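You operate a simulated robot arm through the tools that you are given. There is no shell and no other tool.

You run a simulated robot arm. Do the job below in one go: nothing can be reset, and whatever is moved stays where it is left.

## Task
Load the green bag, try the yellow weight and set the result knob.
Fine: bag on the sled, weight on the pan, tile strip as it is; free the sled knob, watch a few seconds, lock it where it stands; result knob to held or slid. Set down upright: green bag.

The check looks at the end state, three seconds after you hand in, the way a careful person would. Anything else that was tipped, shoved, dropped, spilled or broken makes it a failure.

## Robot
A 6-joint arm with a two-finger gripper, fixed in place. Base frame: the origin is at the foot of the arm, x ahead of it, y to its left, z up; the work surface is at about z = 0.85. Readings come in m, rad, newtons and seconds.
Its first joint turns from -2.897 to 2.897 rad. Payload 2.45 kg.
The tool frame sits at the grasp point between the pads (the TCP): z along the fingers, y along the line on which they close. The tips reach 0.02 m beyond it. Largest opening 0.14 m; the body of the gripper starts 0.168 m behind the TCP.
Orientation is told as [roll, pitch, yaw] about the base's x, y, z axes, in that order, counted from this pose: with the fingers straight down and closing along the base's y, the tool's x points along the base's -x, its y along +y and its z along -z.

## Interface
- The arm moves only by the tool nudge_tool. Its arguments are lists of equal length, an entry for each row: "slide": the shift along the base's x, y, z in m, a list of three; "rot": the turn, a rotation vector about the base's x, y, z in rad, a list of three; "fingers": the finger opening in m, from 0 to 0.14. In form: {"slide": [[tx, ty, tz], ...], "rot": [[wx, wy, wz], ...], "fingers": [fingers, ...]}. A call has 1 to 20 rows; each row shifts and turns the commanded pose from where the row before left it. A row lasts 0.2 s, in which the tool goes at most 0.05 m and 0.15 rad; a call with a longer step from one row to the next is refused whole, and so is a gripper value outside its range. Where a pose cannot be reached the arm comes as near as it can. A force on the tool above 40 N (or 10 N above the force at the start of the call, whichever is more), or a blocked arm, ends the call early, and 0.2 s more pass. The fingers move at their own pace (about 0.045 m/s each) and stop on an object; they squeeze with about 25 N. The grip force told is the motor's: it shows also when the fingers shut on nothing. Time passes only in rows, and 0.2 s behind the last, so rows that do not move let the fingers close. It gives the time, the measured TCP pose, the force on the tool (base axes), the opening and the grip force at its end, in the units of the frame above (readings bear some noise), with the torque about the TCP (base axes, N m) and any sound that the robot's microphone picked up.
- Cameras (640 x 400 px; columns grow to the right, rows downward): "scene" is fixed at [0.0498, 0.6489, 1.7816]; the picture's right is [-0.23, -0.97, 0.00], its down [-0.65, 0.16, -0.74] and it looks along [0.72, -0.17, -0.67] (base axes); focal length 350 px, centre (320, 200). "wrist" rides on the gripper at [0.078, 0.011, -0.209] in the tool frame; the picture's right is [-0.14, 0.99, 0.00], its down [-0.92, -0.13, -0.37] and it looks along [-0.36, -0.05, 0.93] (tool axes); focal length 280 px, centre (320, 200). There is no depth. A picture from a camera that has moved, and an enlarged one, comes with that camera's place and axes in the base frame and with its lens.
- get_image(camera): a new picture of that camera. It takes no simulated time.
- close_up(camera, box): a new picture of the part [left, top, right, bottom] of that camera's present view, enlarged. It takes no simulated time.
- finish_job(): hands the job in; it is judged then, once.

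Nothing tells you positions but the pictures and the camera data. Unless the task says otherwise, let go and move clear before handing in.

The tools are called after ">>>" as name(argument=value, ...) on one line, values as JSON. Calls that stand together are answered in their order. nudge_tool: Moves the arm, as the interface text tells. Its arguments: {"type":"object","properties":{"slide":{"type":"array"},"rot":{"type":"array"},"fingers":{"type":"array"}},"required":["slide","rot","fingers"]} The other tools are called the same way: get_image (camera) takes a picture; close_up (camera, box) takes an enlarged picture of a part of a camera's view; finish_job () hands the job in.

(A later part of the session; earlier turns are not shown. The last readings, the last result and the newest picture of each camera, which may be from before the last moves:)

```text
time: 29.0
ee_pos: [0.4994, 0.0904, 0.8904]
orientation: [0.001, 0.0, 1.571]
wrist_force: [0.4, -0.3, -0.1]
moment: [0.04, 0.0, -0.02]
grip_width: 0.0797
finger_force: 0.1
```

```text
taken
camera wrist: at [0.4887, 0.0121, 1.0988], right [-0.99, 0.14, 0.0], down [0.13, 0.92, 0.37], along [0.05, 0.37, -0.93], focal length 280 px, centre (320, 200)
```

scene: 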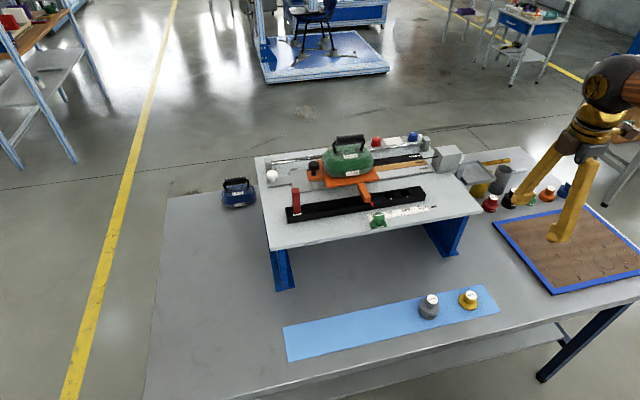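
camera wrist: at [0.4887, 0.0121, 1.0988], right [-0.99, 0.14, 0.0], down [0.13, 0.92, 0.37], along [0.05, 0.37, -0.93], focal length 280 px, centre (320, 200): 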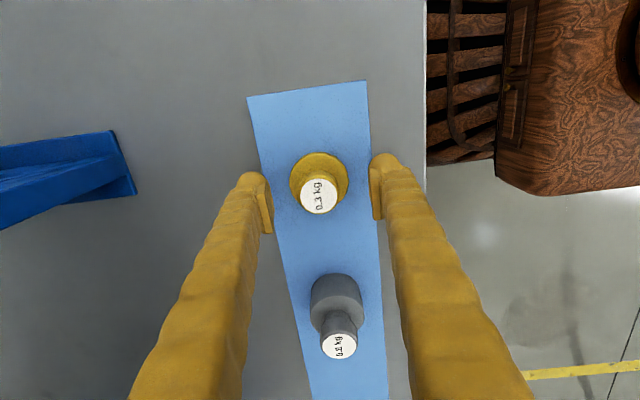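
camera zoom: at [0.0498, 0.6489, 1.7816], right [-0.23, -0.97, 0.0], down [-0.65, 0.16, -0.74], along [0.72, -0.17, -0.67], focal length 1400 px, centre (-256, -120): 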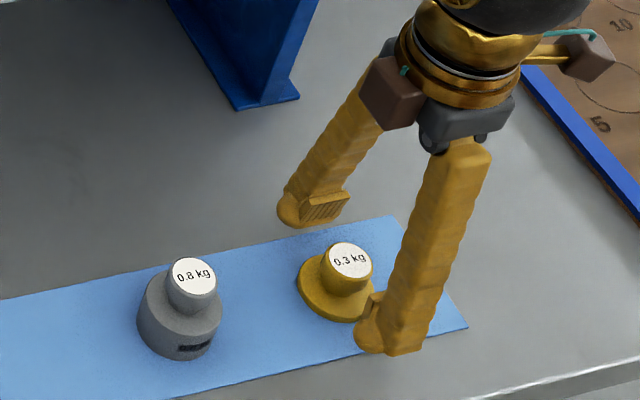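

Well centred. I close on the knob.

>>> nudge_tool(slide=[[0, 0, 0], [0, 0, 0], [0, 0, 0], [0, 0, 0], [0, 0, 0], [0, 0, 0]], rot=[[0, 0, 0], [0, 0, 0], [0, 0, 0], [0, 0, 0], [0, 0, 0], [0, 0, 0]], fingers=[0.0, 0.0, 0.0, 0.0, 0.0, 0.0])

>>> nudge_tool(slide=[[0, 0, 0.01], [0, 0, 0.02], [0, 0, 0.03], [0, 0, 0.0]], rot=[[0, 0, 0], [0, 0, 0], [0, 0, 0], [0, 0, 0]], fingers=[0.0, 0.0, 0.0, 0.0])

>>> close_up(camera="scene", box=[400, 210, 528, 310])

>>> get_image(camera="wrist")

```text
time: 30.4
ee_pos: [0.4997, 0.0898, 0.8886]
orientation: [0.0, 0.0, 1.572]
wrist_force: [5.5, 0.5, 3.5]
moment: [0.06, -0.03, 0.03]
grip_width: 0.0329
finger_force: 24.6
```

```text
time: 31.4
ee_pos: [0.4995, 0.0897, 0.9508]
orientation: [0.0, 0.0, 1.572]
wrist_force: [-0.5, 0.4, -2.7]
moment: [-0.03, -0.01, -0.01]
grip_width: 0.0326
finger_force: 25.0
```

```text
4.00 times, centred on (464, 260) of scene
camera zoom: at [0.0498, 0.6489, 1.7816], right [-0.23, -0.97, 0.0], down [-0.65, 0.16, -0.74], along [0.72, -0.17, -0.67], focal length 1400 px, centre (-256, -40)
```

zoom: 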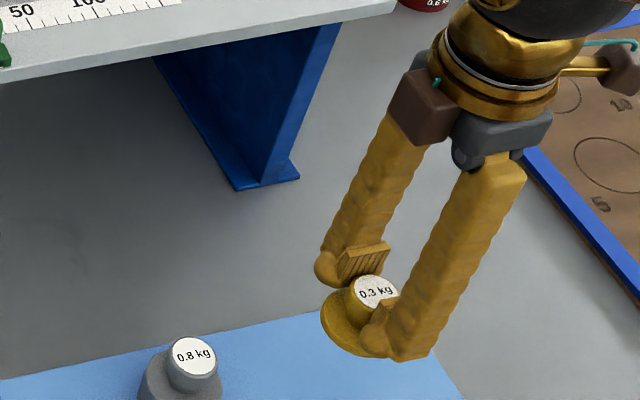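

```text
taken
camera wrist: at [0.4893, 0.0117, 1.1595], right [-0.99, 0.14, 0.0], down [0.13, 0.92, 0.37], along [0.05, 0.37, -0.93], focal length 280 px, centre (320, 200)
```

wrist: 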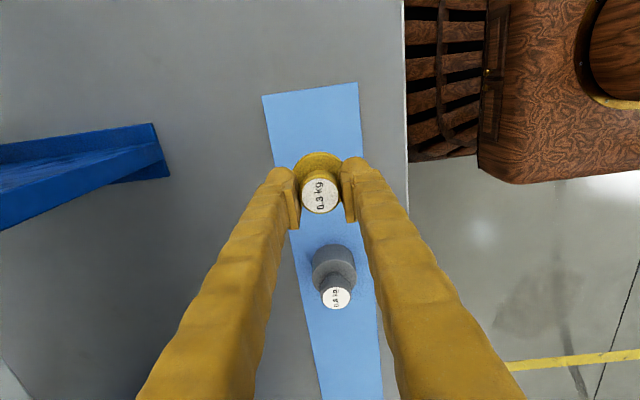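

The weight is held (2.7 N). I lift it high and carry it over to the pan at about (0.86, -0.084).

>>> nudge_tool(slide=[[0, 0, 0.03], [0, 0, 0.045], [0, 0, 0.045], [0, 0, 0.045], [0, 0, 0.045], [0, 0, 0.045], [0, 0, 0.045], [0, 0, 0.03]], rot=[[0, 0, 0], [0, 0, 0], [0, 0, 0], [0, 0, 0], [0, 0, 0], [0, 0, 0], [0, 0, 0], [0, 0, 0]], fingers=[0.0, 0.0, 0.0, 0.0, 0.0, 0.0, 0.0, 0.0])

>>> nudge_tool(slide=[[0.02, -0.01, 0], [0.035, -0.017, 0], [0.035, -0.017, 0], [0.035, -0.017, 0], [0.035, -0.017, 0], [0.035, -0.017, 0], [0.035, -0.017, 0], [0.035, -0.017, 0], [0.035, -0.017, 0], [0.035, -0.017, 0], [0.025, -0.011, 0], [0, 0, 0]], rot=[[0, 0, 0], [0, 0, 0], [0, 0, 0], [0, 0, 0], [0, 0, 0], [0, 0, 0], [0, 0, 0], [0, 0, 0], [0, 0, 0], [0, 0, 0], [0, 0, 0], [0, 0, 0]], fingers=[0.0, 0.0, 0.0, 0.0, 0.0, 0.0, 0.0, 0.0, 0.0, 0.0, 0.0, 0.0])

>>> get_image(camera="wrist")

>>> get_image(camera="scene")

```text
time: 33.2
ee_pos: [0.4983, 0.0882, 1.2802]
orientation: [-0.001, 0.0, 1.571]
wrist_force: [-0.2, -0.4, -2.8]
moment: [0.01, 0.03, 0.01]
grip_width: 0.0327
finger_force: 25.1
```

```text
time: 35.8
ee_pos: [0.8603, -0.0871, 1.2809]
orientation: [-0.001, -0.001, 1.571]
wrist_force: [0.8, -0.6, -3.1]
moment: [0.0, -0.02, -0.02]
grip_width: 0.0327
finger_force: 24.9
```

```text
taken
camera wrist: at [0.8495, -0.1649, 1.4898], right [-0.99, 0.14, 0.0], down [0.13, 0.92, 0.37], along [0.05, 0.37, -0.93], focal length 280 px, centre (320, 200)
```

wrist: 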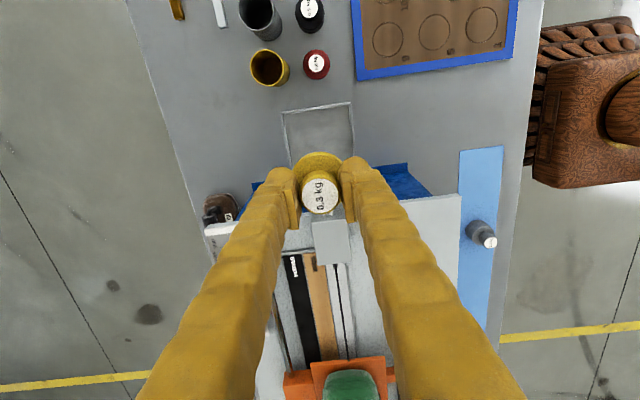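

```text
taken
```

scene: 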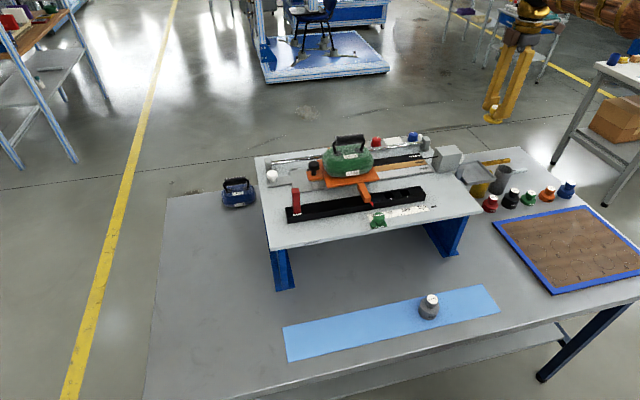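

The weight hangs over the pan; pan centre computes to about (0.857, -0.085). I shift slightly and lower to z≈1.13.

>>> nudge_tool(slide=[[-0.002, 0.001, -0.02], [-0.001, 0.001, -0.04], [0, 0, -0.04], [0, 0, -0.035], [0, 0, -0.015], [0, 0, 0]], rot=[[0, 0, 0], [0, 0, 0], [0, 0, 0], [0, 0, 0], [0, 0, 0], [0, 0, 0]], fingers=[0.0, 0.0, 0.0, 0.0, 0.0, 0.0])

>>> get_image(camera="wrist")

>>> close_up(camera="scene", box=[430, 100, 558, 200])

```text
time: 37.2
ee_pos: [0.8557, -0.0827, 1.1302]
orientation: [0.0, -0.001, 1.572]
wrist_force: [0.0, 0.0, -3.3]
moment: [0.03, 0.01, 0.02]
grip_width: 0.0324
finger_force: 25.5
```

```text
taken
camera wrist: at [0.8458, -0.1605, 1.3387], right [-0.99, 0.14, 0.0], down [0.13, 0.92, 0.37], along [0.05, 0.37, -0.93], focal length 280 px, centre (320, 200)
```

wrist: 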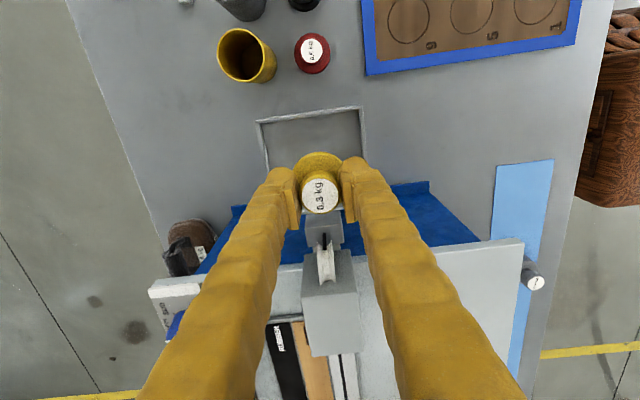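

```text
4.00 times, centred on (494, 150) of scene
camera zoom: at [0.0498, 0.6489, 1.7816], right [-0.23, -0.97, 0.0], down [-0.65, 0.16, -0.74], along [0.72, -0.17, -0.67], focal length 1400 px, centre (-376, 400)
```

zoom: 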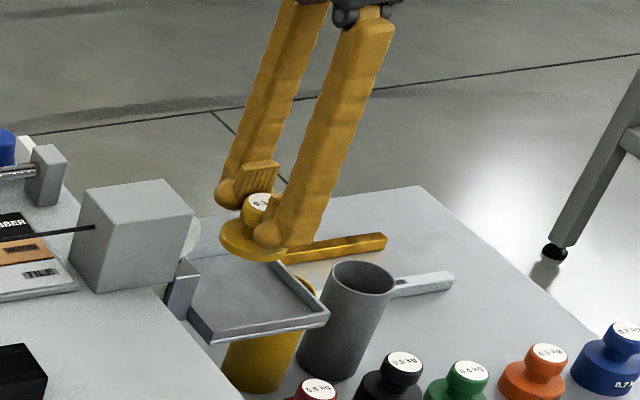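

The pan rim is at z≈1.047, and the weight's base is centred over it. I lower to just above the floor.

>>> nudge_tool(slide=[[0.002, -0.001, -0.02], [0, 0, -0.015], [0, 0, -0.005], [0, 0, 0]], rot=[[0, 0, 0], [0, 0, 0], [0, 0, 0], [0, 0, 0]], fingers=[0.0, 0.0, 0.0, 0.0])

>>> close_up(camera="scene", box=[430, 120, 530, 200])

>>> get_image(camera="wrist")

```text
time: 38.2
ee_pos: [0.8574, -0.0845, 1.0899]
orientation: [-0.001, 0.0, 1.57]
wrist_force: [-0.3, 0.2, -2.3]
moment: [0.01, -0.02, -0.01]
grip_width: 0.0328
finger_force: 24.9
```

```text
5.00 times, centred on (480, 160) of scene
camera zoom: at [0.0498, 0.6489, 1.7816], right [-0.23, -0.97, 0.0], down [-0.65, 0.16, -0.74], along [0.72, -0.17, -0.67], focal length 1750 px, centre (-480, 400)
```

zoom: 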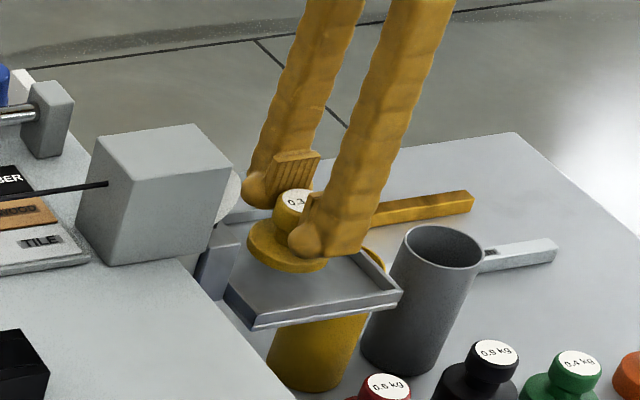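

```text
taken
camera wrist: at [0.8485, -0.1618, 1.2983], right [-0.99, 0.14, 0.0], down [0.13, 0.92, 0.37], along [0.05, 0.37, -0.93], focal length 280 px, centre (320, 200)
```

wrist: 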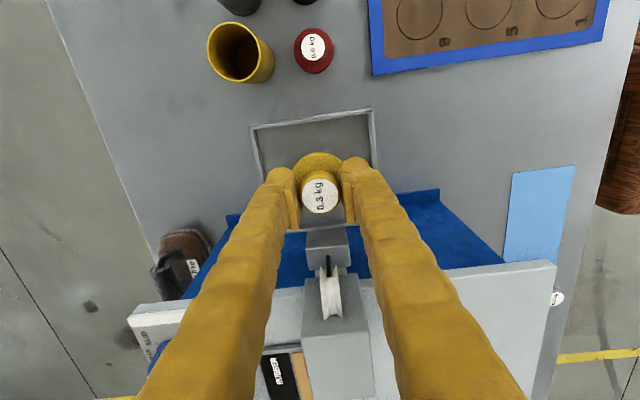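

Still free at z=1.09. I lower in small steps until the pan takes the weight.

>>> nudge_tool(slide=[[0, 0, -0.005], [0, 0, -0.003], [0, 0, 0]], rot=[[0, 0, 0], [0, 0, 0], [0, 0, 0]], fingers=[0.0, 0.0, 0.0])

>>> close_up(camera="scene", box=[448, 140, 512, 180])

```text
time: 39.0
ee_pos: [0.8594, -0.0841, 1.082]
orientation: [0.0, 0.002, 1.571]
wrist_force: [0.4, 0.4, -3.5]
moment: [-0.01, -0.07, 0.0]
grip_width: 0.0325
finger_force: 25.2
```

```text
10.00 times, centred on (480, 160) of scene
camera zoom: at [0.0498, 0.6489, 1.7816], right [-0.23, -0.97, 0.0], down [-0.65, 0.16, -0.74], along [0.72, -0.17, -0.67], focal length 3501 px, centre (-1280, 600)
```

zoom: 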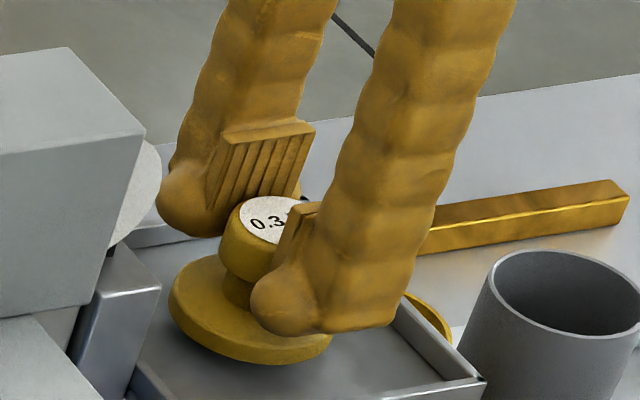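

>>> nudge_tool(slide=[[0, 0, -0.003], [0, 0, -0.002], [0, 0, 0]], rot=[[0, 0, 0], [0, 0, 0], [0, 0, 0]], fingers=[0.0, 0.0, 0.0])

>>> close_up(camera="scene", box=[448, 145, 512, 185])

```text
time: 39.8
ee_pos: [0.8586, -0.0836, 1.0769]
orientation: [-0.002, 0.001, 1.571]
wrist_force: [0.2, -0.3, -2.9]
moment: [0.03, 0.03, 0.03]
grip_width: 0.0329
finger_force: 24.9
```

```text
10.00 times, centred on (480, 165) of scene
camera zoom: at [0.0498, 0.6489, 1.7816], right [-0.23, -0.97, 0.0], down [-0.65, 0.16, -0.74], along [0.72, -0.17, -0.67], focal length 3501 px, centre (-1280, 550)
```

zoom: 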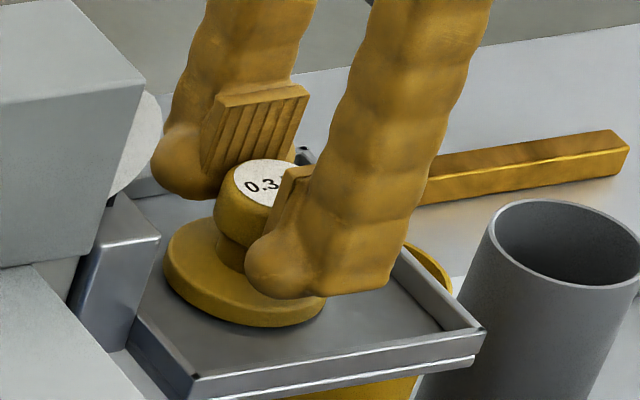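

>>> nudge_tool(slide=[[0, 0, -0.002], [0, 0, -0.002], [0, 0, 0]], rot=[[0, 0, 0], [0, 0, 0], [0, 0, 0]], fingers=[0.0, 0.0, 0.0])

>>> close_up(camera="scene", box=[448, 145, 512, 185])

```text
time: 40.6
ee_pos: [0.8582, -0.0845, 1.0734]
orientation: [-0.003, 0.0, 1.571]
wrist_force: [-1.4, 1.2, 24.0]
moment: [0.0, 0.02, -0.01]
grip_width: 0.033
finger_force: 24.9
```

```text
10.00 times, centred on (480, 165) of scene
camera zoom: at [0.0498, 0.6489, 1.7816], right [-0.23, -0.97, 0.0], down [-0.65, 0.16, -0.74], along [0.72, -0.17, -0.67], focal length 3501 px, centre (-1280, 550)
```

zoom: 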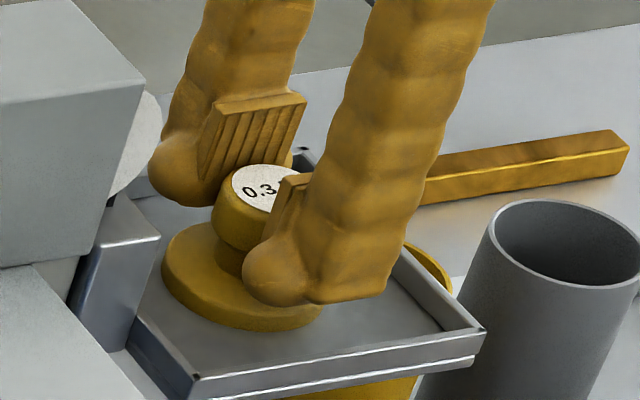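

The weight is down on the pan (force 24 N upward). I ease off 1.5 mm, then open the fingers a little and rise.

>>> nudge_tool(slide=[[0, 0, 0.0015], [0, 0, 0], [0, 0, 0], [0, 0, 0], [0, 0, 0]], rot=[[0, 0, 0], [0, 0, 0], [0, 0, 0], [0, 0, 0], [0, 0, 0]], fingers=[0.0, 0.03, 0.045, 0.055, 0.055])

>>> close_up(camera="scene", box=[448, 145, 512, 185])

>>> get_image(camera="wrist")

```text
time: 41.8
ee_pos: [0.8581, -0.0844, 1.0737]
orientation: [-0.001, -0.001, 1.571]
wrist_force: [0.5, 0.1, -0.2]
moment: [0.04, -0.05, 0.0]
grip_width: 0.0548
finger_force: 0.1
```

```text
10.00 times, centred on (480, 165) of scene
camera zoom: at [0.0498, 0.6489, 1.7816], right [-0.23, -0.97, 0.0], down [-0.65, 0.16, -0.74], along [0.72, -0.17, -0.67], focal length 3501 px, centre (-1280, 550)
```

zoom: 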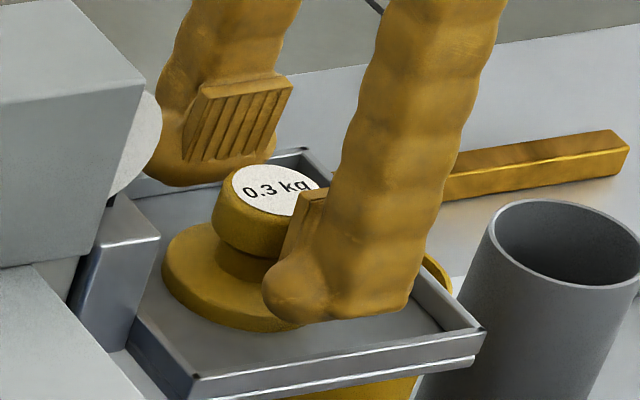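

```text
taken
camera wrist: at [0.8484, -0.1621, 1.2826], right [-0.99, 0.14, 0.0], down [0.13, 0.92, 0.37], along [0.05, 0.37, -0.93], focal length 280 px, centre (320, 200)
```

wrist: 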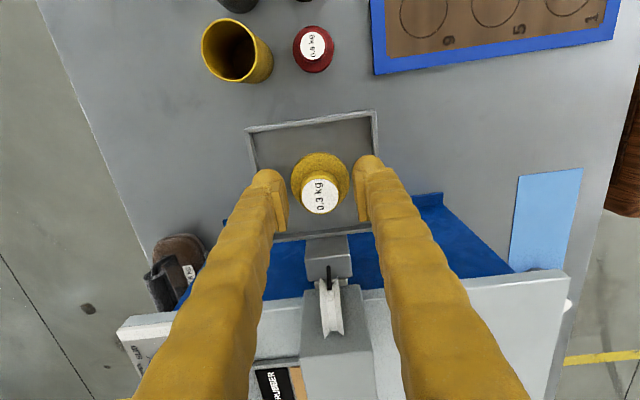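

The weight stands upright in the pan. I rise straight up and go look closely at the SLED and RESULT knobs at the back, turning the tool back to yaw 0.

>>> nudge_tool(slide=[[0, 0, 0.01], [0, 0, 0.03], [0, 0, 0.045], [0, 0, 0.045], [0, 0, 0.045], [0, 0, 0.045], [0, 0, 0.045], [0, 0, 0.02]], rot=[[0, 0, 0], [0, 0, 0], [0, 0, 0], [0, 0, 0], [0, 0, 0], [0, 0, 0], [0, 0, 0], [0, 0, 0]], fingers=[0.055, 0.055, 0.055, 0.055, 0.055, 0.055, 0.055, 0.055])

>>> nudge_tool(slide=[[0.006, 0.02, 0], [0.006, 0.02, 0], [0.006, 0.02, 0], [0.006, 0.02, 0], [0.006, 0.02, 0], [0.006, 0.02, 0], [0.006, 0.02, 0], [0.006, 0.02, 0], [0.006, 0.02, 0], [0.006, 0.02, 0], [0.006, 0.024, 0]], rot=[[0, 0, -0.1428], [0, 0, -0.1428], [0, 0, -0.1428], [0, 0, -0.1428], [0, 0, -0.1428], [0, 0, -0.1428], [0, 0, -0.1428], [0, 0, -0.1428], [0, 0, -0.1428], [0, 0, -0.1428], [0, 0, -0.1428]], fingers=[0.1, 0.1, 0.14, 0.14, 0.14, 0.14, 0.14, 0.14, 0.14, 0.14, 0.14])

>>> get_image(camera="wrist")

>>> get_image(camera="scene")

```text
time: 43.6
ee_pos: [0.8567, -0.0838, 1.3613]
orientation: [0.0, 0.0, 1.571]
wrist_force: [-0.3, 0.5, -1.1]
moment: [0.0, 0.02, -0.02]
grip_width: 0.0549
finger_force: 0.1
```

```text
time: 46.0
ee_pos: [0.9252, 0.1398, 1.3608]
orientation: [0.0, -0.001, -0.003]
wrist_force: [-0.2, 0.2, 0.6]
moment: [0.01, 0.0, 0.0]
grip_width: 0.1401
finger_force: 0.0
```

```text
taken
camera wrist: at [0.8472, 0.1517, 1.5687], right [0.14, 0.99, 0.0], down [0.92, -0.13, 0.37], along [0.37, -0.05, -0.93], focal length 280 px, centre (320, 200)
```

wrist: 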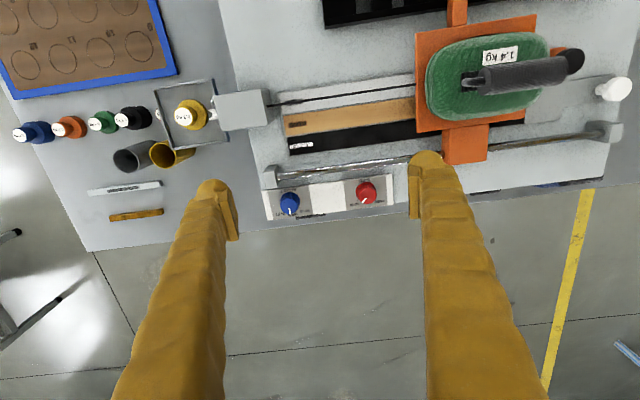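

```text
taken
```

scene: 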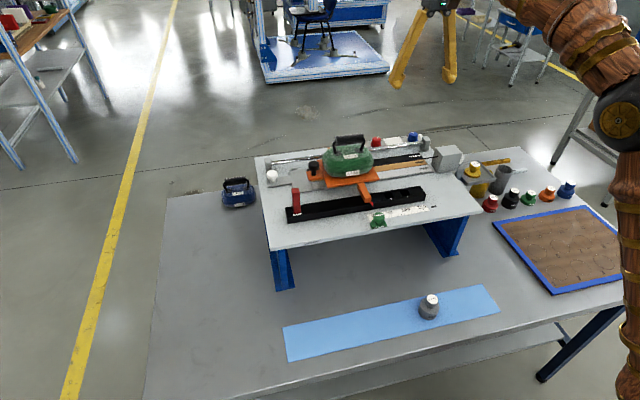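

>>> close_up(camera="wrist", box=[250, 140, 410, 240])

>>> close_up(camera="wrist", box=[330, 160, 400, 220])

>>> close_up(camera="scene", box=[340, 120, 460, 195])

>>> close_up(camera="wrist", box=[130, 60, 290, 180])

```text
4.00 times, centred on (330, 190) of wrist
camera zoom: at [0.8472, 0.1517, 1.5687], right [0.14, 0.99, 0.0], down [0.92, -0.13, 0.37], along [0.37, -0.05, -0.93], focal length 1122 px, centre (280, 240)
```

zoom: 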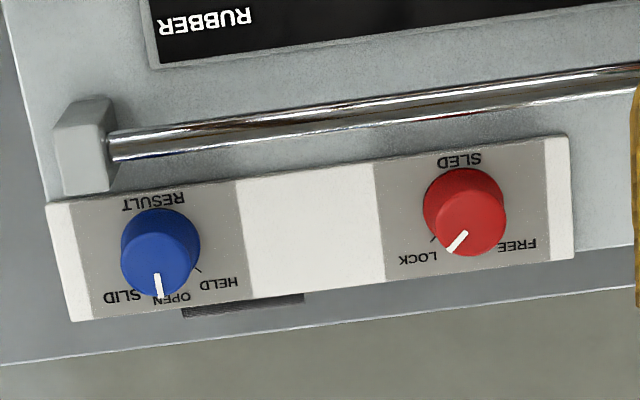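

```text
6.67 times, centred on (365, 190) of wrist
camera zoom: at [0.8472, 0.1517, 1.5687], right [0.14, 0.99, 0.0], down [0.92, -0.13, 0.37], along [0.37, -0.05, -0.93], focal length 1869 px, centre (20, 267)
```

zoom: 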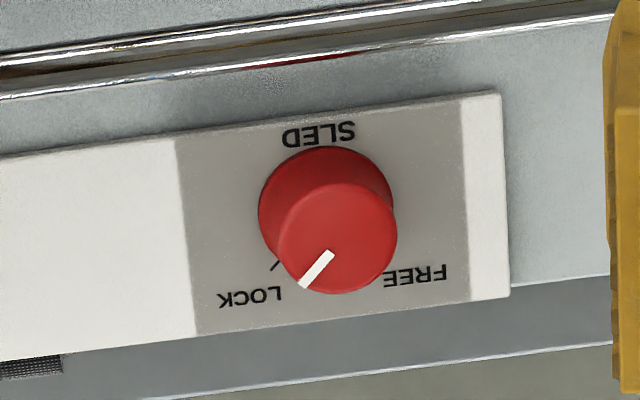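

```text
5.33 times, centred on (400, 158) of scene
camera zoom: at [0.0498, 0.6489, 1.7816], right [-0.23, -0.97, 0.0], down [-0.65, 0.16, -0.74], along [0.72, -0.17, -0.67], focal length 1867 px, centre (-107, 427)
```

zoom: 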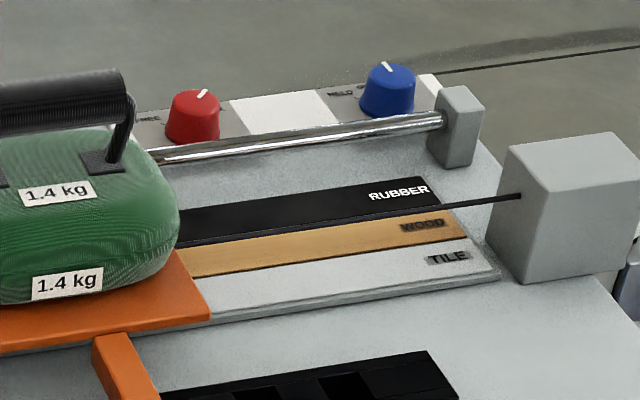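

```text
3.33 times, centred on (210, 120) of wrist
camera zoom: at [0.8472, 0.1517, 1.5687], right [0.14, 0.99, 0.0], down [0.92, -0.13, 0.37], along [0.37, -0.05, -0.93], focal length 935 px, centre (687, 467)
```

zoom: 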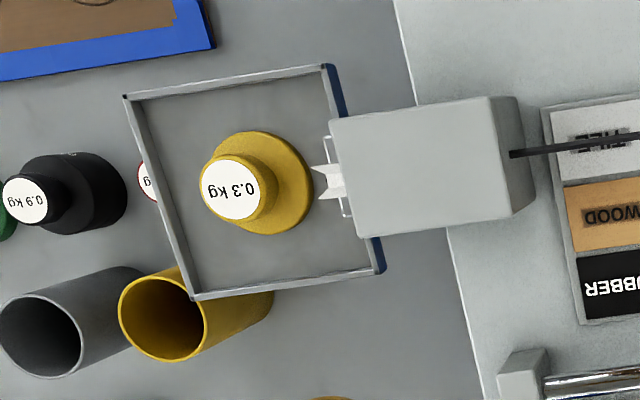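

The weight stands well inside the pan; LOCK/FREE sit at about ∓45° around straight-ahead, RESULT now points at OPEN. The red knob is at (1.032, 0.210), top z≈1.113, on a panel at z≈1.085. I test my reach above it at a safe height.

>>> nudge_tool(slide=[[0.03, 0.02, -0.01], [0.03, 0.02, -0.01], [0.025, 0.015, -0.01], [0.02, 0.015, -0.01]], rot=[[0, 0, 0], [0, 0, 0], [0, 0, 0], [0, 0, 0]], fingers=[0.06, 0.06, 0.06, 0.06])

```text
time: 47.0
ee_pos: [1.0289, 0.2082, 1.3193]
orientation: [0.0, -0.002, 0.002]
wrist_force: [-0.8, 0.3, 1.5]
moment: [0.02, -0.11, 0.01]
grip_width: 0.0599
finger_force: 0.1
```

Vertical reach works at z=1.32. I test lower, down to z≈1.17 (tips at 1.15, still above everything).

>>> nudge_tool(slide=[[0.001, 0.001, -0.03], [0.001, 0.001, -0.04], [0, 0, -0.04], [0, 0, -0.035], [0, 0, 0]], rot=[[0, 0, 0], [0, 0, 0], [0, 0, 0], [0, 0, 0], [0, 0, 0]], fingers=[0.06, 0.06, 0.06, 0.06, 0.06])

>>> get_image(camera="wrist")

>>> close_up(camera="scene", box=[310, 80, 470, 180])

```text
time: 48.2
ee_pos: [1.0315, 0.2134, 1.1729]
orientation: [0.0, 0.0, 0.002]
wrist_force: [-0.3, 0.1, -1.4]
moment: [0.02, 0.0, 0.03]
grip_width: 0.0603
finger_force: 0.1
```

```text
taken
camera wrist: at [0.9538, 0.2229, 1.3818], right [0.14, 0.99, 0.0], down [0.92, -0.13, 0.37], along [0.37, -0.05, -0.93], focal length 280 px, centre (320, 200)
```

wrist: 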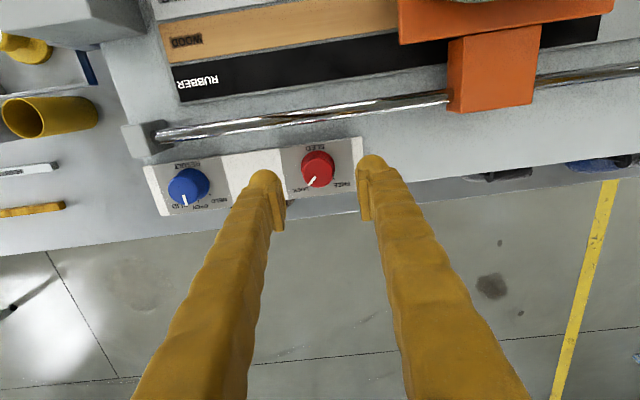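

```text
4.00 times, centred on (390, 130) of scene
camera zoom: at [0.0498, 0.6489, 1.7816], right [-0.23, -0.97, 0.0], down [-0.65, 0.16, -0.74], along [0.72, -0.17, -0.67], focal length 1400 px, centre (40, 480)
```

zoom: 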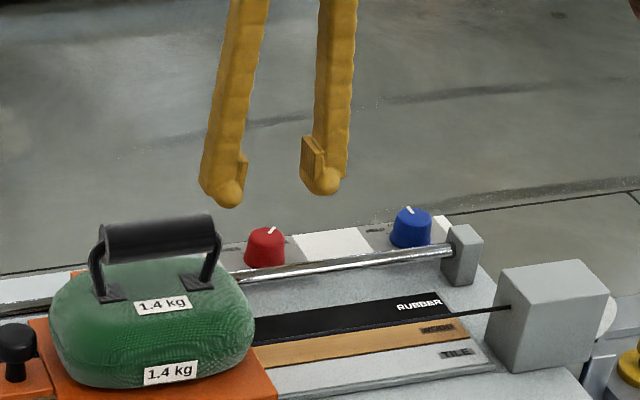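

Vertical reach holds here, so I can turn the knob with a plain yaw. I zoom to get the knob centre precisely.

>>> close_up(camera="wrist", box=[270, 125, 366, 215])

>>> close_up(camera="wrist", box=[140, 135, 236, 225])

```text
4.44 times, centred on (318, 170) of wrist
camera zoom: at [0.9538, 0.2229, 1.3818], right [0.14, 0.99, 0.0], down [0.92, -0.13, 0.37], along [0.37, -0.05, -0.93], focal length 1246 px, centre (329, 333)
```

zoom: 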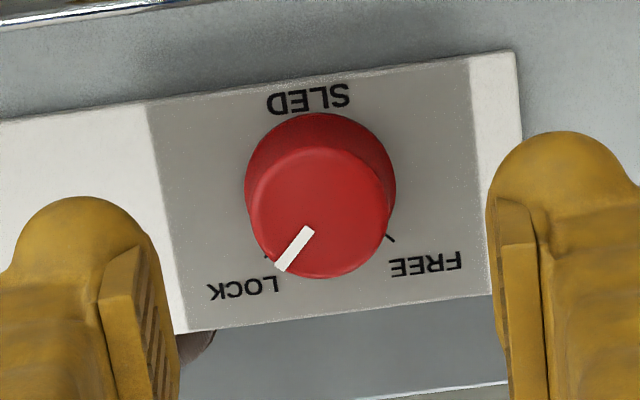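

```text
4.44 times, centred on (188, 180) of wrist
camera zoom: at [0.9538, 0.2229, 1.3818], right [0.14, 0.99, 0.0], down [0.92, -0.13, 0.37], along [0.37, -0.05, -0.93], focal length 1246 px, centre (907, 289)
```

zoom: 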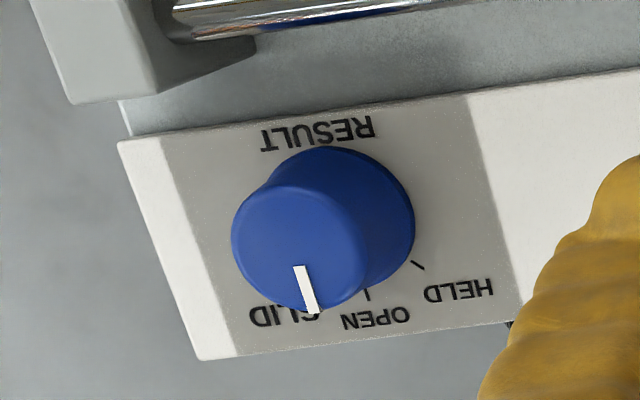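

The red knob's centre is (1.032, 0.2102); its body spans z≈1.088–1.113. I turn the tool to yaw −90° above it so I can finish the twist at yaw 0, with the fingers clear of the sled's path.

>>> nudge_tool(slide=[[0, -0.003, 0], [0, 0, 0], [0, 0, 0], [0, 0, 0], [0, 0, 0], [0, 0, 0], [0, 0, 0], [0, 0, 0], [0, 0, 0], [0, 0, 0], [0, 0, 0], [0, 0, 0]], rot=[[0, 0, -0.131], [0, 0, -0.131], [0, 0, -0.131], [0, 0, -0.131], [0, 0, -0.131], [0, 0, -0.131], [0, 0, -0.131], [0, 0, -0.131], [0, 0, -0.131], [0, 0, -0.131], [0, 0, -0.131], [0, 0, -0.131]], fingers=[0.05, 0.05, 0.05, 0.05, 0.05, 0.05, 0.05, 0.05, 0.05, 0.05, 0.05, 0.05])

>>> get_image(camera="wrist")

```text
time: 50.8
ee_pos: [1.0319, 0.2087, 1.1747]
orientation: [0.0, 0.0, -1.574]
wrist_force: [-0.1, 0.5, 0.3]
moment: [0.0, -0.03, 0.02]
grip_width: 0.05
finger_force: 0.1
```

```text
taken
camera wrist: at [1.0433, 0.2872, 1.383], right [0.99, -0.14, 0.0], down [-0.13, -0.92, 0.37], along [-0.05, -0.37, -0.93], focal length 280 px, centre (320, 200)
```

wrist: 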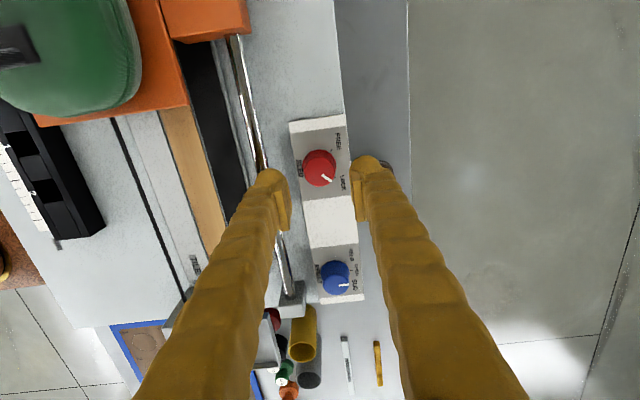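

>>> close_up(camera="wrist", box=[272, 110, 368, 220])

```text
3.64 times, centred on (320, 165) of wrist
camera zoom: at [1.0433, 0.2872, 1.383], right [0.99, -0.14, 0.0], down [-0.13, -0.92, 0.37], along [-0.05, -0.37, -0.93], focal length 1020 px, centre (320, 327)
```

zoom: 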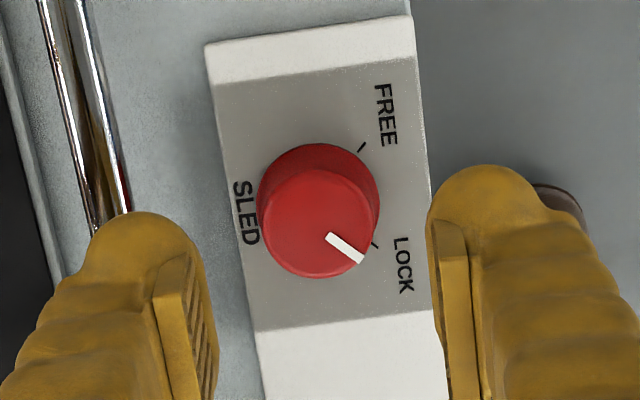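

The knob centre is confirmed at (1.0325, 0.2104). A finger between knob and rod looks tight, so instead I use two 45° strokes from yaw −35° to +10°; I turn to −35° and lower onto the knob.

>>> nudge_tool(slide=[[0.0005, 0.001, 0], [0, 0, 0], [0, 0, 0], [0, 0, 0], [0, 0, 0], [0, 0, 0], [0, 0, 0], [0, 0, 0]], rot=[[0, 0, 0.12], [0, 0, 0.12], [0, 0, 0.12], [0, 0, 0.12], [0, 0, 0.12], [0, 0, 0.12], [0, 0, 0.12], [0, 0, 0.12]], fingers=[0.05, 0.05, 0.05, 0.05, 0.05, 0.05, 0.05, 0.05])

>>> nudge_tool(slide=[[0, 0, -0.02], [0, 0, -0.02], [0, 0, 0]], rot=[[0, 0, 0], [0, 0, 0], [0, 0, 0]], fingers=[0.05, 0.05, 0.05])

>>> get_image(camera="wrist")

>>> close_up(camera="scene", box=[340, 110, 436, 170])

```text
time: 52.6
ee_pos: [1.0329, 0.2107, 1.1736]
orientation: [-0.001, 0.0, -0.609]
wrist_force: [0.2, -0.4, -0.2]
moment: [0.01, 0.01, 0.0]
grip_width: 0.0498
finger_force: 0.0
```

```text
time: 53.4
ee_pos: [1.0327, 0.2109, 1.1341]
orientation: [-0.001, -0.002, -0.611]
wrist_force: [0.3, 1.5, 0.0]
moment: [0.01, 0.03, -0.02]
grip_width: 0.0502
finger_force: 0.0
```

```text
taken
camera wrist: at [0.9744, 0.264, 1.3425], right [0.68, 0.73, 0.0], down [0.68, -0.63, 0.37], along [0.27, -0.25, -0.93], focal length 280 px, centre (320, 200)
```

wrist: 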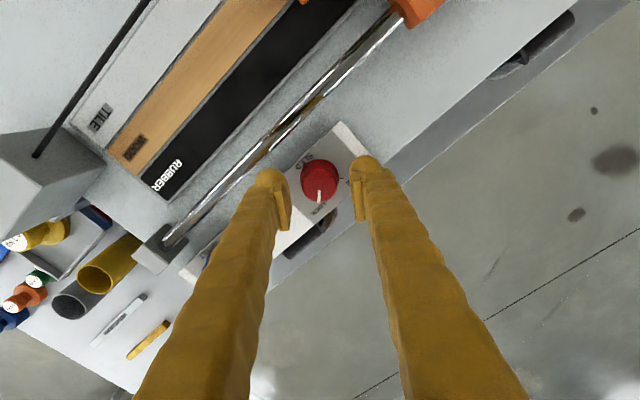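

```text
6.67 times, centred on (388, 140) of scene
camera zoom: at [0.0498, 0.6489, 1.7816], right [-0.23, -0.97, 0.0], down [-0.65, 0.16, -0.74], along [0.72, -0.17, -0.67], focal length 2334 px, centre (-133, 600)
```

zoom: 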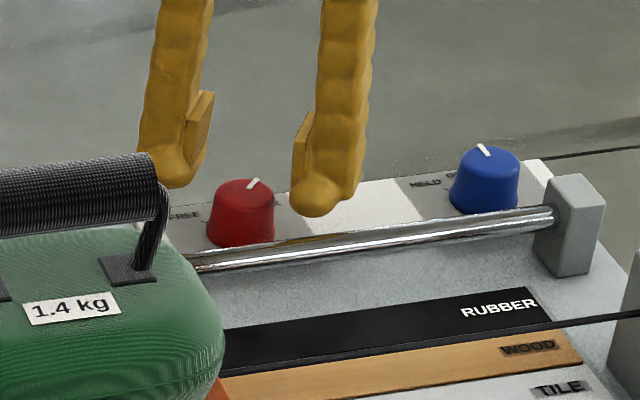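

The fingers straddle the knob, clear of the rod. I lower the last 2 cm to z≈1.113.

>>> nudge_tool(slide=[[0, 0, -0.01], [0, 0, -0.006], [0, 0, -0.004], [0, 0, 0]], rot=[[0, 0, 0], [0, 0, 0], [0, 0, 0], [0, 0, 0]], fingers=[0.05, 0.05, 0.05, 0.05])

>>> close_up(camera="wrist", box=[240, 120, 400, 240])

>>> close_up(camera="scene", box=[340, 110, 436, 170])

```text
time: 54.4
ee_pos: [1.0309, 0.2105, 1.1139]
orientation: [0.0, 0.0, -0.611]
wrist_force: [0.0, -0.4, -0.4]
moment: [0.02, 0.0, 0.0]
grip_width: 0.0499
finger_force: 0.0
```

```text
3.33 times, centred on (320, 180) of wrist
camera zoom: at [0.9745, 0.2646, 1.3229], right [0.68, 0.73, 0.0], down [0.68, -0.63, 0.37], along [0.27, -0.25, -0.93], focal length 935 px, centre (320, 267)
```

zoom: 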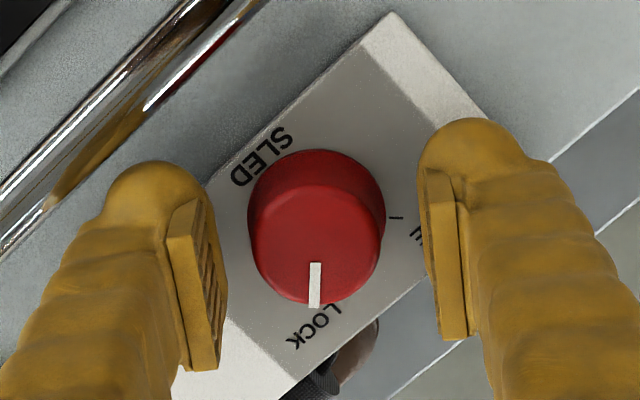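

```text
6.67 times, centred on (388, 140) of scene
camera zoom: at [0.0498, 0.6489, 1.7816], right [-0.23, -0.97, 0.0], down [-0.65, 0.16, -0.74], along [0.72, -0.17, -0.67], focal length 2334 px, centre (-133, 600)
```

zoom: 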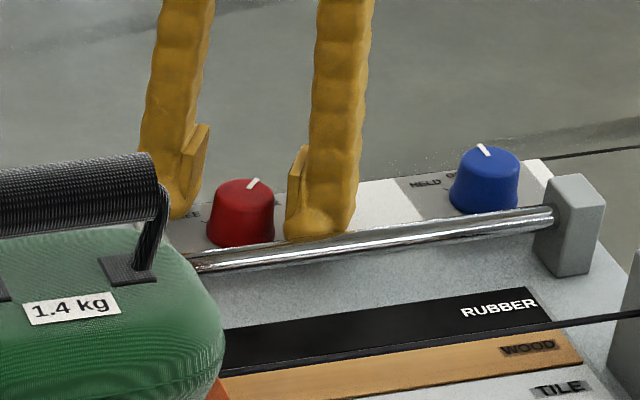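

Positioned around the knob. I close, then make the first 45° turn toward FREE.

>>> nudge_tool(slide=[[0, 0, 0], [0, 0, 0], [0, 0, 0], [0, 0, 0]], rot=[[0, 0, 0], [0, 0, 0], [0, 0, 0], [0, 0, 0]], fingers=[0.0, 0.0, 0.0, 0.0])

>>> close_up(camera="wrist", box=[240, 120, 400, 240])

```text
time: 55.4
ee_pos: [1.0311, 0.2098, 1.1145]
orientation: [-0.002, 0.0, -0.611]
wrist_force: [-21.0, -15.4, -3.5]
moment: [-0.18, 0.26, -0.02]
grip_width: 0.0312
finger_force: 45.1
```

```text
3.33 times, centred on (320, 180) of wrist
camera zoom: at [0.9743, 0.264, 1.3229], right [0.68, 0.73, 0.0], down [0.68, -0.63, 0.37], along [0.27, -0.25, -0.93], focal length 935 px, centre (320, 267)
```

zoom: 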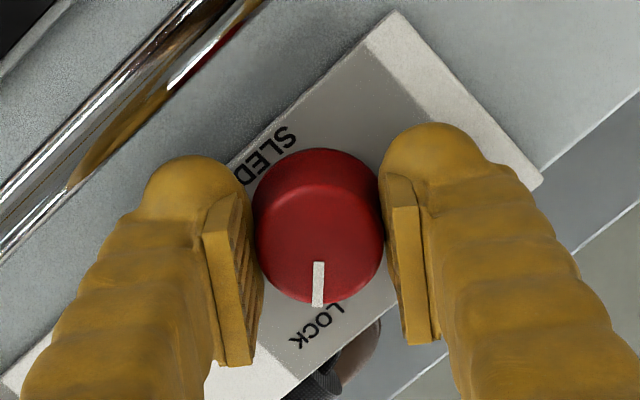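

The side force shows I'm slightly off centre; I shift 1 mm toward (−x, −y) to relieve it.

>>> nudge_tool(slide=[[-0.0008, -0.0007, 0], [0, 0, 0]], rot=[[0, 0, 0], [0, 0, 0]], fingers=[0.0, 0.0])

```text
time: 56.0
ee_pos: [1.03, 0.2104, 1.1137]
orientation: [0.0, 0.0, -0.611]
wrist_force: [-3.9, -2.0, -2.9]
moment: [-0.03, 0.0, 0.01]
grip_width: 0.0314
finger_force: 45.1
```

Side force is nearly gone. Now the first stroke: +45° (yaw −35° to +10°).

>>> nudge_tool(slide=[[0, 0, 0], [0, 0, 0], [0, 0, 0], [0, 0, 0], [0, 0, 0], [0, 0, 0], [0, 0, 0], [0, 0, 0]], rot=[[0, 0, 0.1], [0, 0, 0.1], [0, 0, 0.1], [0, 0, 0.1], [0, 0, 0.1], [0, 0, 0.1], [0, 0, 0.1], [0, 0, 0.085]], fingers=[0.0, 0.0, 0.0, 0.0, 0.0, 0.0, 0.0, 0.0])

>>> close_up(camera="wrist", box=[240, 120, 400, 240])

>>> close_up(camera="scene", box=[250, 110, 450, 235])

```text
time: 57.8
ee_pos: [1.0313, 0.209, 1.115]
orientation: [-0.002, 0.0, 0.174]
wrist_force: [12.2, 9.8, 2.2]
moment: [0.2, -0.21, 0.03]
grip_width: 0.0313
finger_force: 44.9
```

```text
3.33 times, centred on (320, 180) of wrist
camera zoom: at [0.9528, 0.2071, 1.3229], right [-0.04, 1.0, 0.0], down [0.93, 0.03, 0.37], along [0.37, 0.01, -0.93], focal length 935 px, centre (320, 267)
```

zoom: 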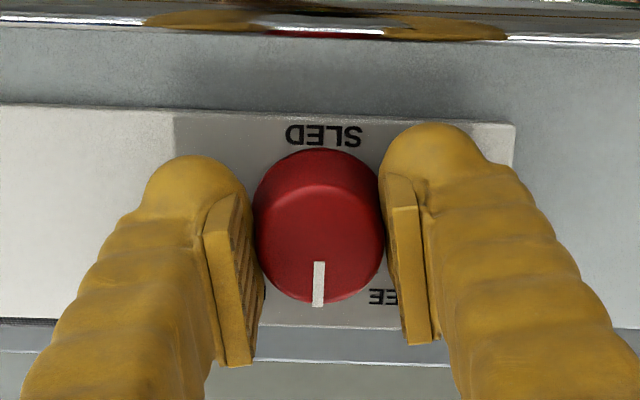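

```text
3.20 times, centred on (350, 172) of scene
camera zoom: at [0.0498, 0.6489, 1.7816], right [-0.23, -0.97, 0.0], down [-0.65, 0.16, -0.74], along [0.72, -0.17, -0.67], focal length 1120 px, centre (224, 288)
```

zoom: 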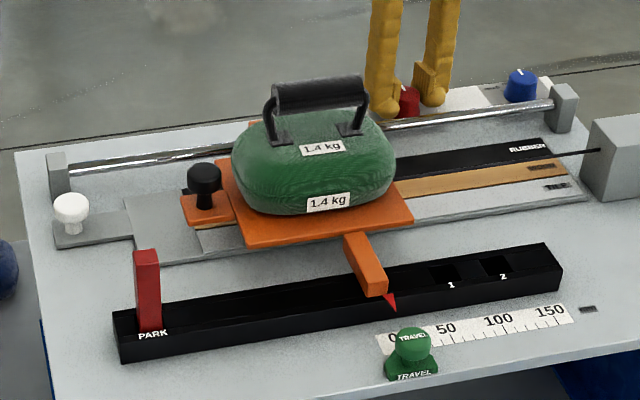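

The knob turned with the gripper and now points mid-way; the sled has not moved. I open, swing back to yaw −35°, regrip, and turn the second half.

>>> nudge_tool(slide=[[0, 0, 0], [0, 0, 0], [0.001, 0.0005, 0], [0, 0, 0], [0, 0, 0], [0, 0, 0], [0, 0, 0], [0, 0, 0], [0, 0, 0], [0, 0, 0], [0, 0, 0]], rot=[[0, 0, 0], [0, 0, 0], [0, 0, 0], [0, 0, -0.1], [0, 0, -0.1], [0, 0, -0.1], [0, 0, -0.1], [0, 0, -0.1], [0, 0, -0.1], [0, 0, -0.1], [0, 0, -0.085]], fingers=[0.05, 0.05, 0.05, 0.05, 0.05, 0.05, 0.05, 0.05, 0.05, 0.05, 0.05])

>>> close_up(camera="wrist", box=[240, 120, 400, 240])

>>> close_up(camera="scene", box=[250, 110, 450, 235])

```text
time: 60.2
ee_pos: [1.0315, 0.2112, 1.1141]
orientation: [0.001, -0.002, -0.613]
wrist_force: [-0.3, -0.2, -0.2]
moment: [-0.01, 0.02, -0.02]
grip_width: 0.0501
finger_force: 0.0
```

```text
3.33 times, centred on (320, 180) of wrist
camera zoom: at [0.9753, 0.2642, 1.3232], right [0.68, 0.73, 0.0], down [0.68, -0.63, 0.37], along [0.27, -0.25, -0.93], focal length 935 px, centre (320, 267)
```

zoom: 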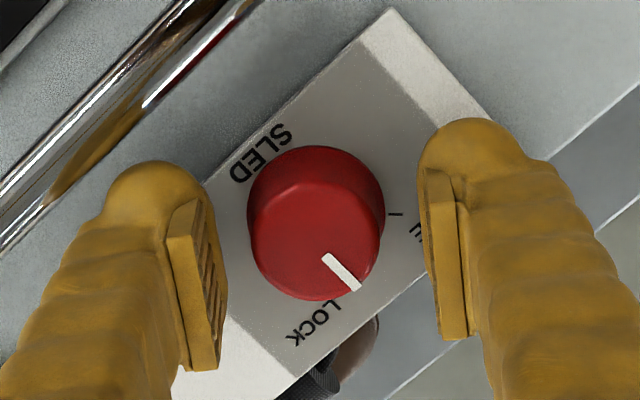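

```text
3.20 times, centred on (350, 172) of scene
camera zoom: at [0.0498, 0.6489, 1.7816], right [-0.23, -0.97, 0.0], down [-0.65, 0.16, -0.74], along [0.72, -0.17, -0.67], focal length 1120 px, centre (224, 288)
```

zoom: 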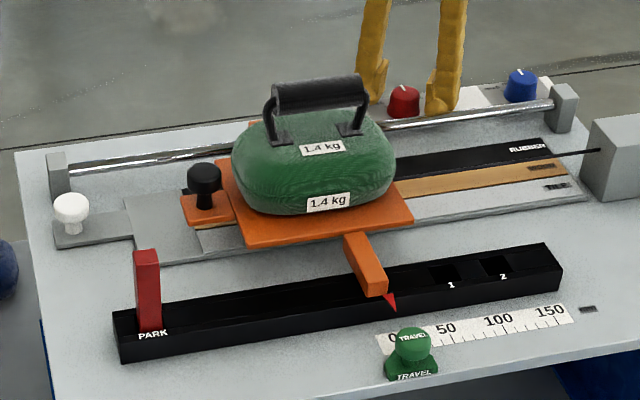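

The knob is midway and the regrip pose is set. I close again and turn the second 45° toward FREE, watching the sled.

>>> nudge_tool(slide=[[-0.0008, -0.0007, 0], [0, 0, 0], [0, 0, 0], [0, 0, 0]], rot=[[0, 0, 0], [0, 0, 0], [0, 0, 0], [0, 0, 0]], fingers=[0.0, 0.0, 0.0, 0.0])

```text
time: 61.2
ee_pos: [1.0312, 0.2092, 1.1149]
orientation: [-0.003, 0.0, -0.61]
wrist_force: [-7.2, -5.2, -1.9]
moment: [-0.08, 0.1, 0.0]
grip_width: 0.0314
finger_force: 45.4
```

>>> nudge_tool(slide=[[0, 0, 0], [0, 0, 0], [0, 0, 0], [0, 0, 0], [0, 0, 0], [0, 0, 0], [0, 0, 0]], rot=[[0, 0, 0.11], [0, 0, 0.11], [0, 0, 0.11], [0, 0, 0.11], [0, 0, 0.11], [0, 0, 0.11], [0, 0, 0.06]], fingers=[0.0, 0.0, 0.0, 0.0, 0.0, 0.0, 0.0])

>>> close_up(camera="scene", box=[250, 110, 450, 235])

>>> get_image(camera="wrist")

```text
time: 62.8
ee_pos: [1.0327, 0.2094, 1.1147]
orientation: [0.002, -0.003, 0.109]
wrist_force: [24.0, 12.5, 7.4]
moment: [0.16, -0.32, 0.0]
grip_width: 0.0312
finger_force: 45.1
```

```text
3.20 times, centred on (350, 172) of scene
camera zoom: at [0.0498, 0.6489, 1.7816], right [-0.23, -0.97, 0.0], down [-0.65, 0.16, -0.74], along [0.72, -0.17, -0.67], focal length 1120 px, centre (224, 288)
```

zoom: 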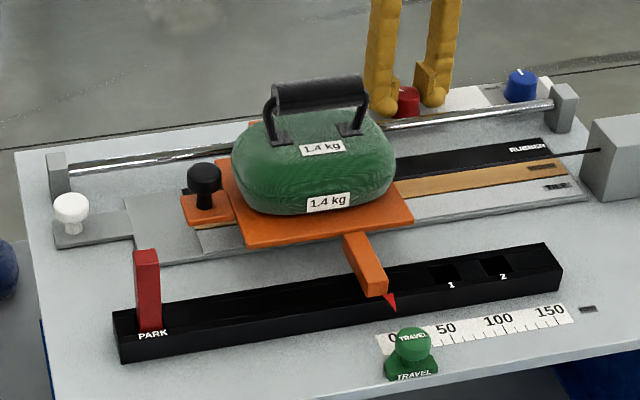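

```text
taken
camera wrist: at [0.9531, 0.2122, 1.3232], right [0.03, 1.0, 0.0], down [0.93, -0.03, 0.37], along [0.37, -0.01, -0.93], focal length 280 px, centre (320, 200)
```

wrist: 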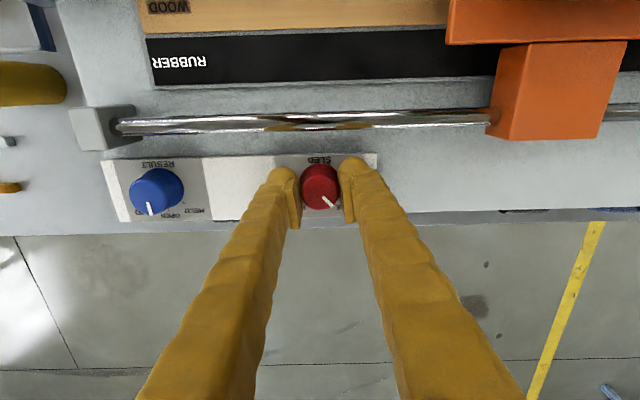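

>>> close_up(camera="wrist", box=[272, 145, 368, 225])

>>> close_up(camera="scene", box=[350, 195, 414, 235])

```text
5.00 times, centred on (320, 185) of wrist
camera zoom: at [0.9531, 0.2122, 1.3232], right [0.03, 1.0, 0.0], down [0.93, -0.03, 0.37], along [0.37, -0.01, -0.93], focal length 1402 px, centre (320, 275)
```

zoom: 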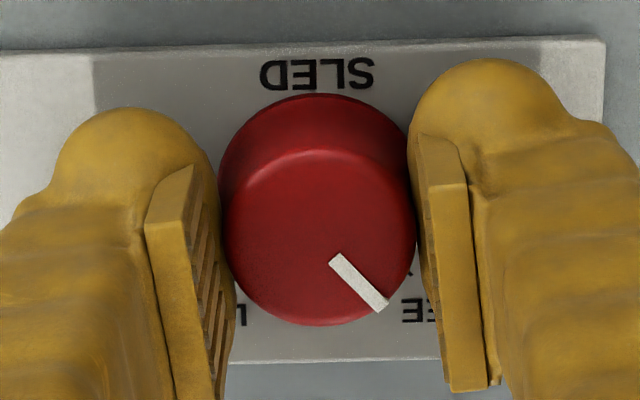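

```text
10.00 times, centred on (382, 215) of scene
camera zoom: at [0.0498, 0.6489, 1.7816], right [-0.23, -0.97, 0.0], down [-0.65, 0.16, -0.74], along [0.72, -0.17, -0.67], focal length 3501 px, centre (-300, 50)
```

zoom: 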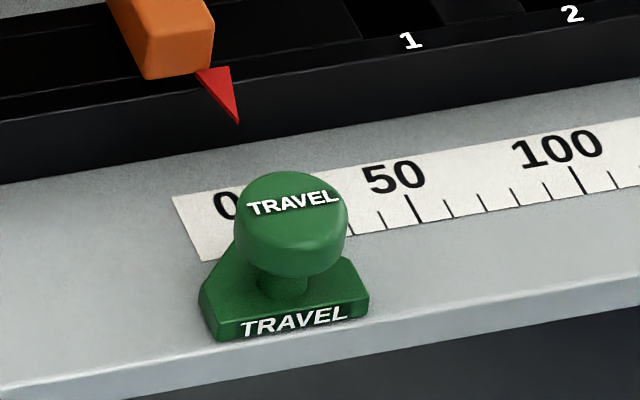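

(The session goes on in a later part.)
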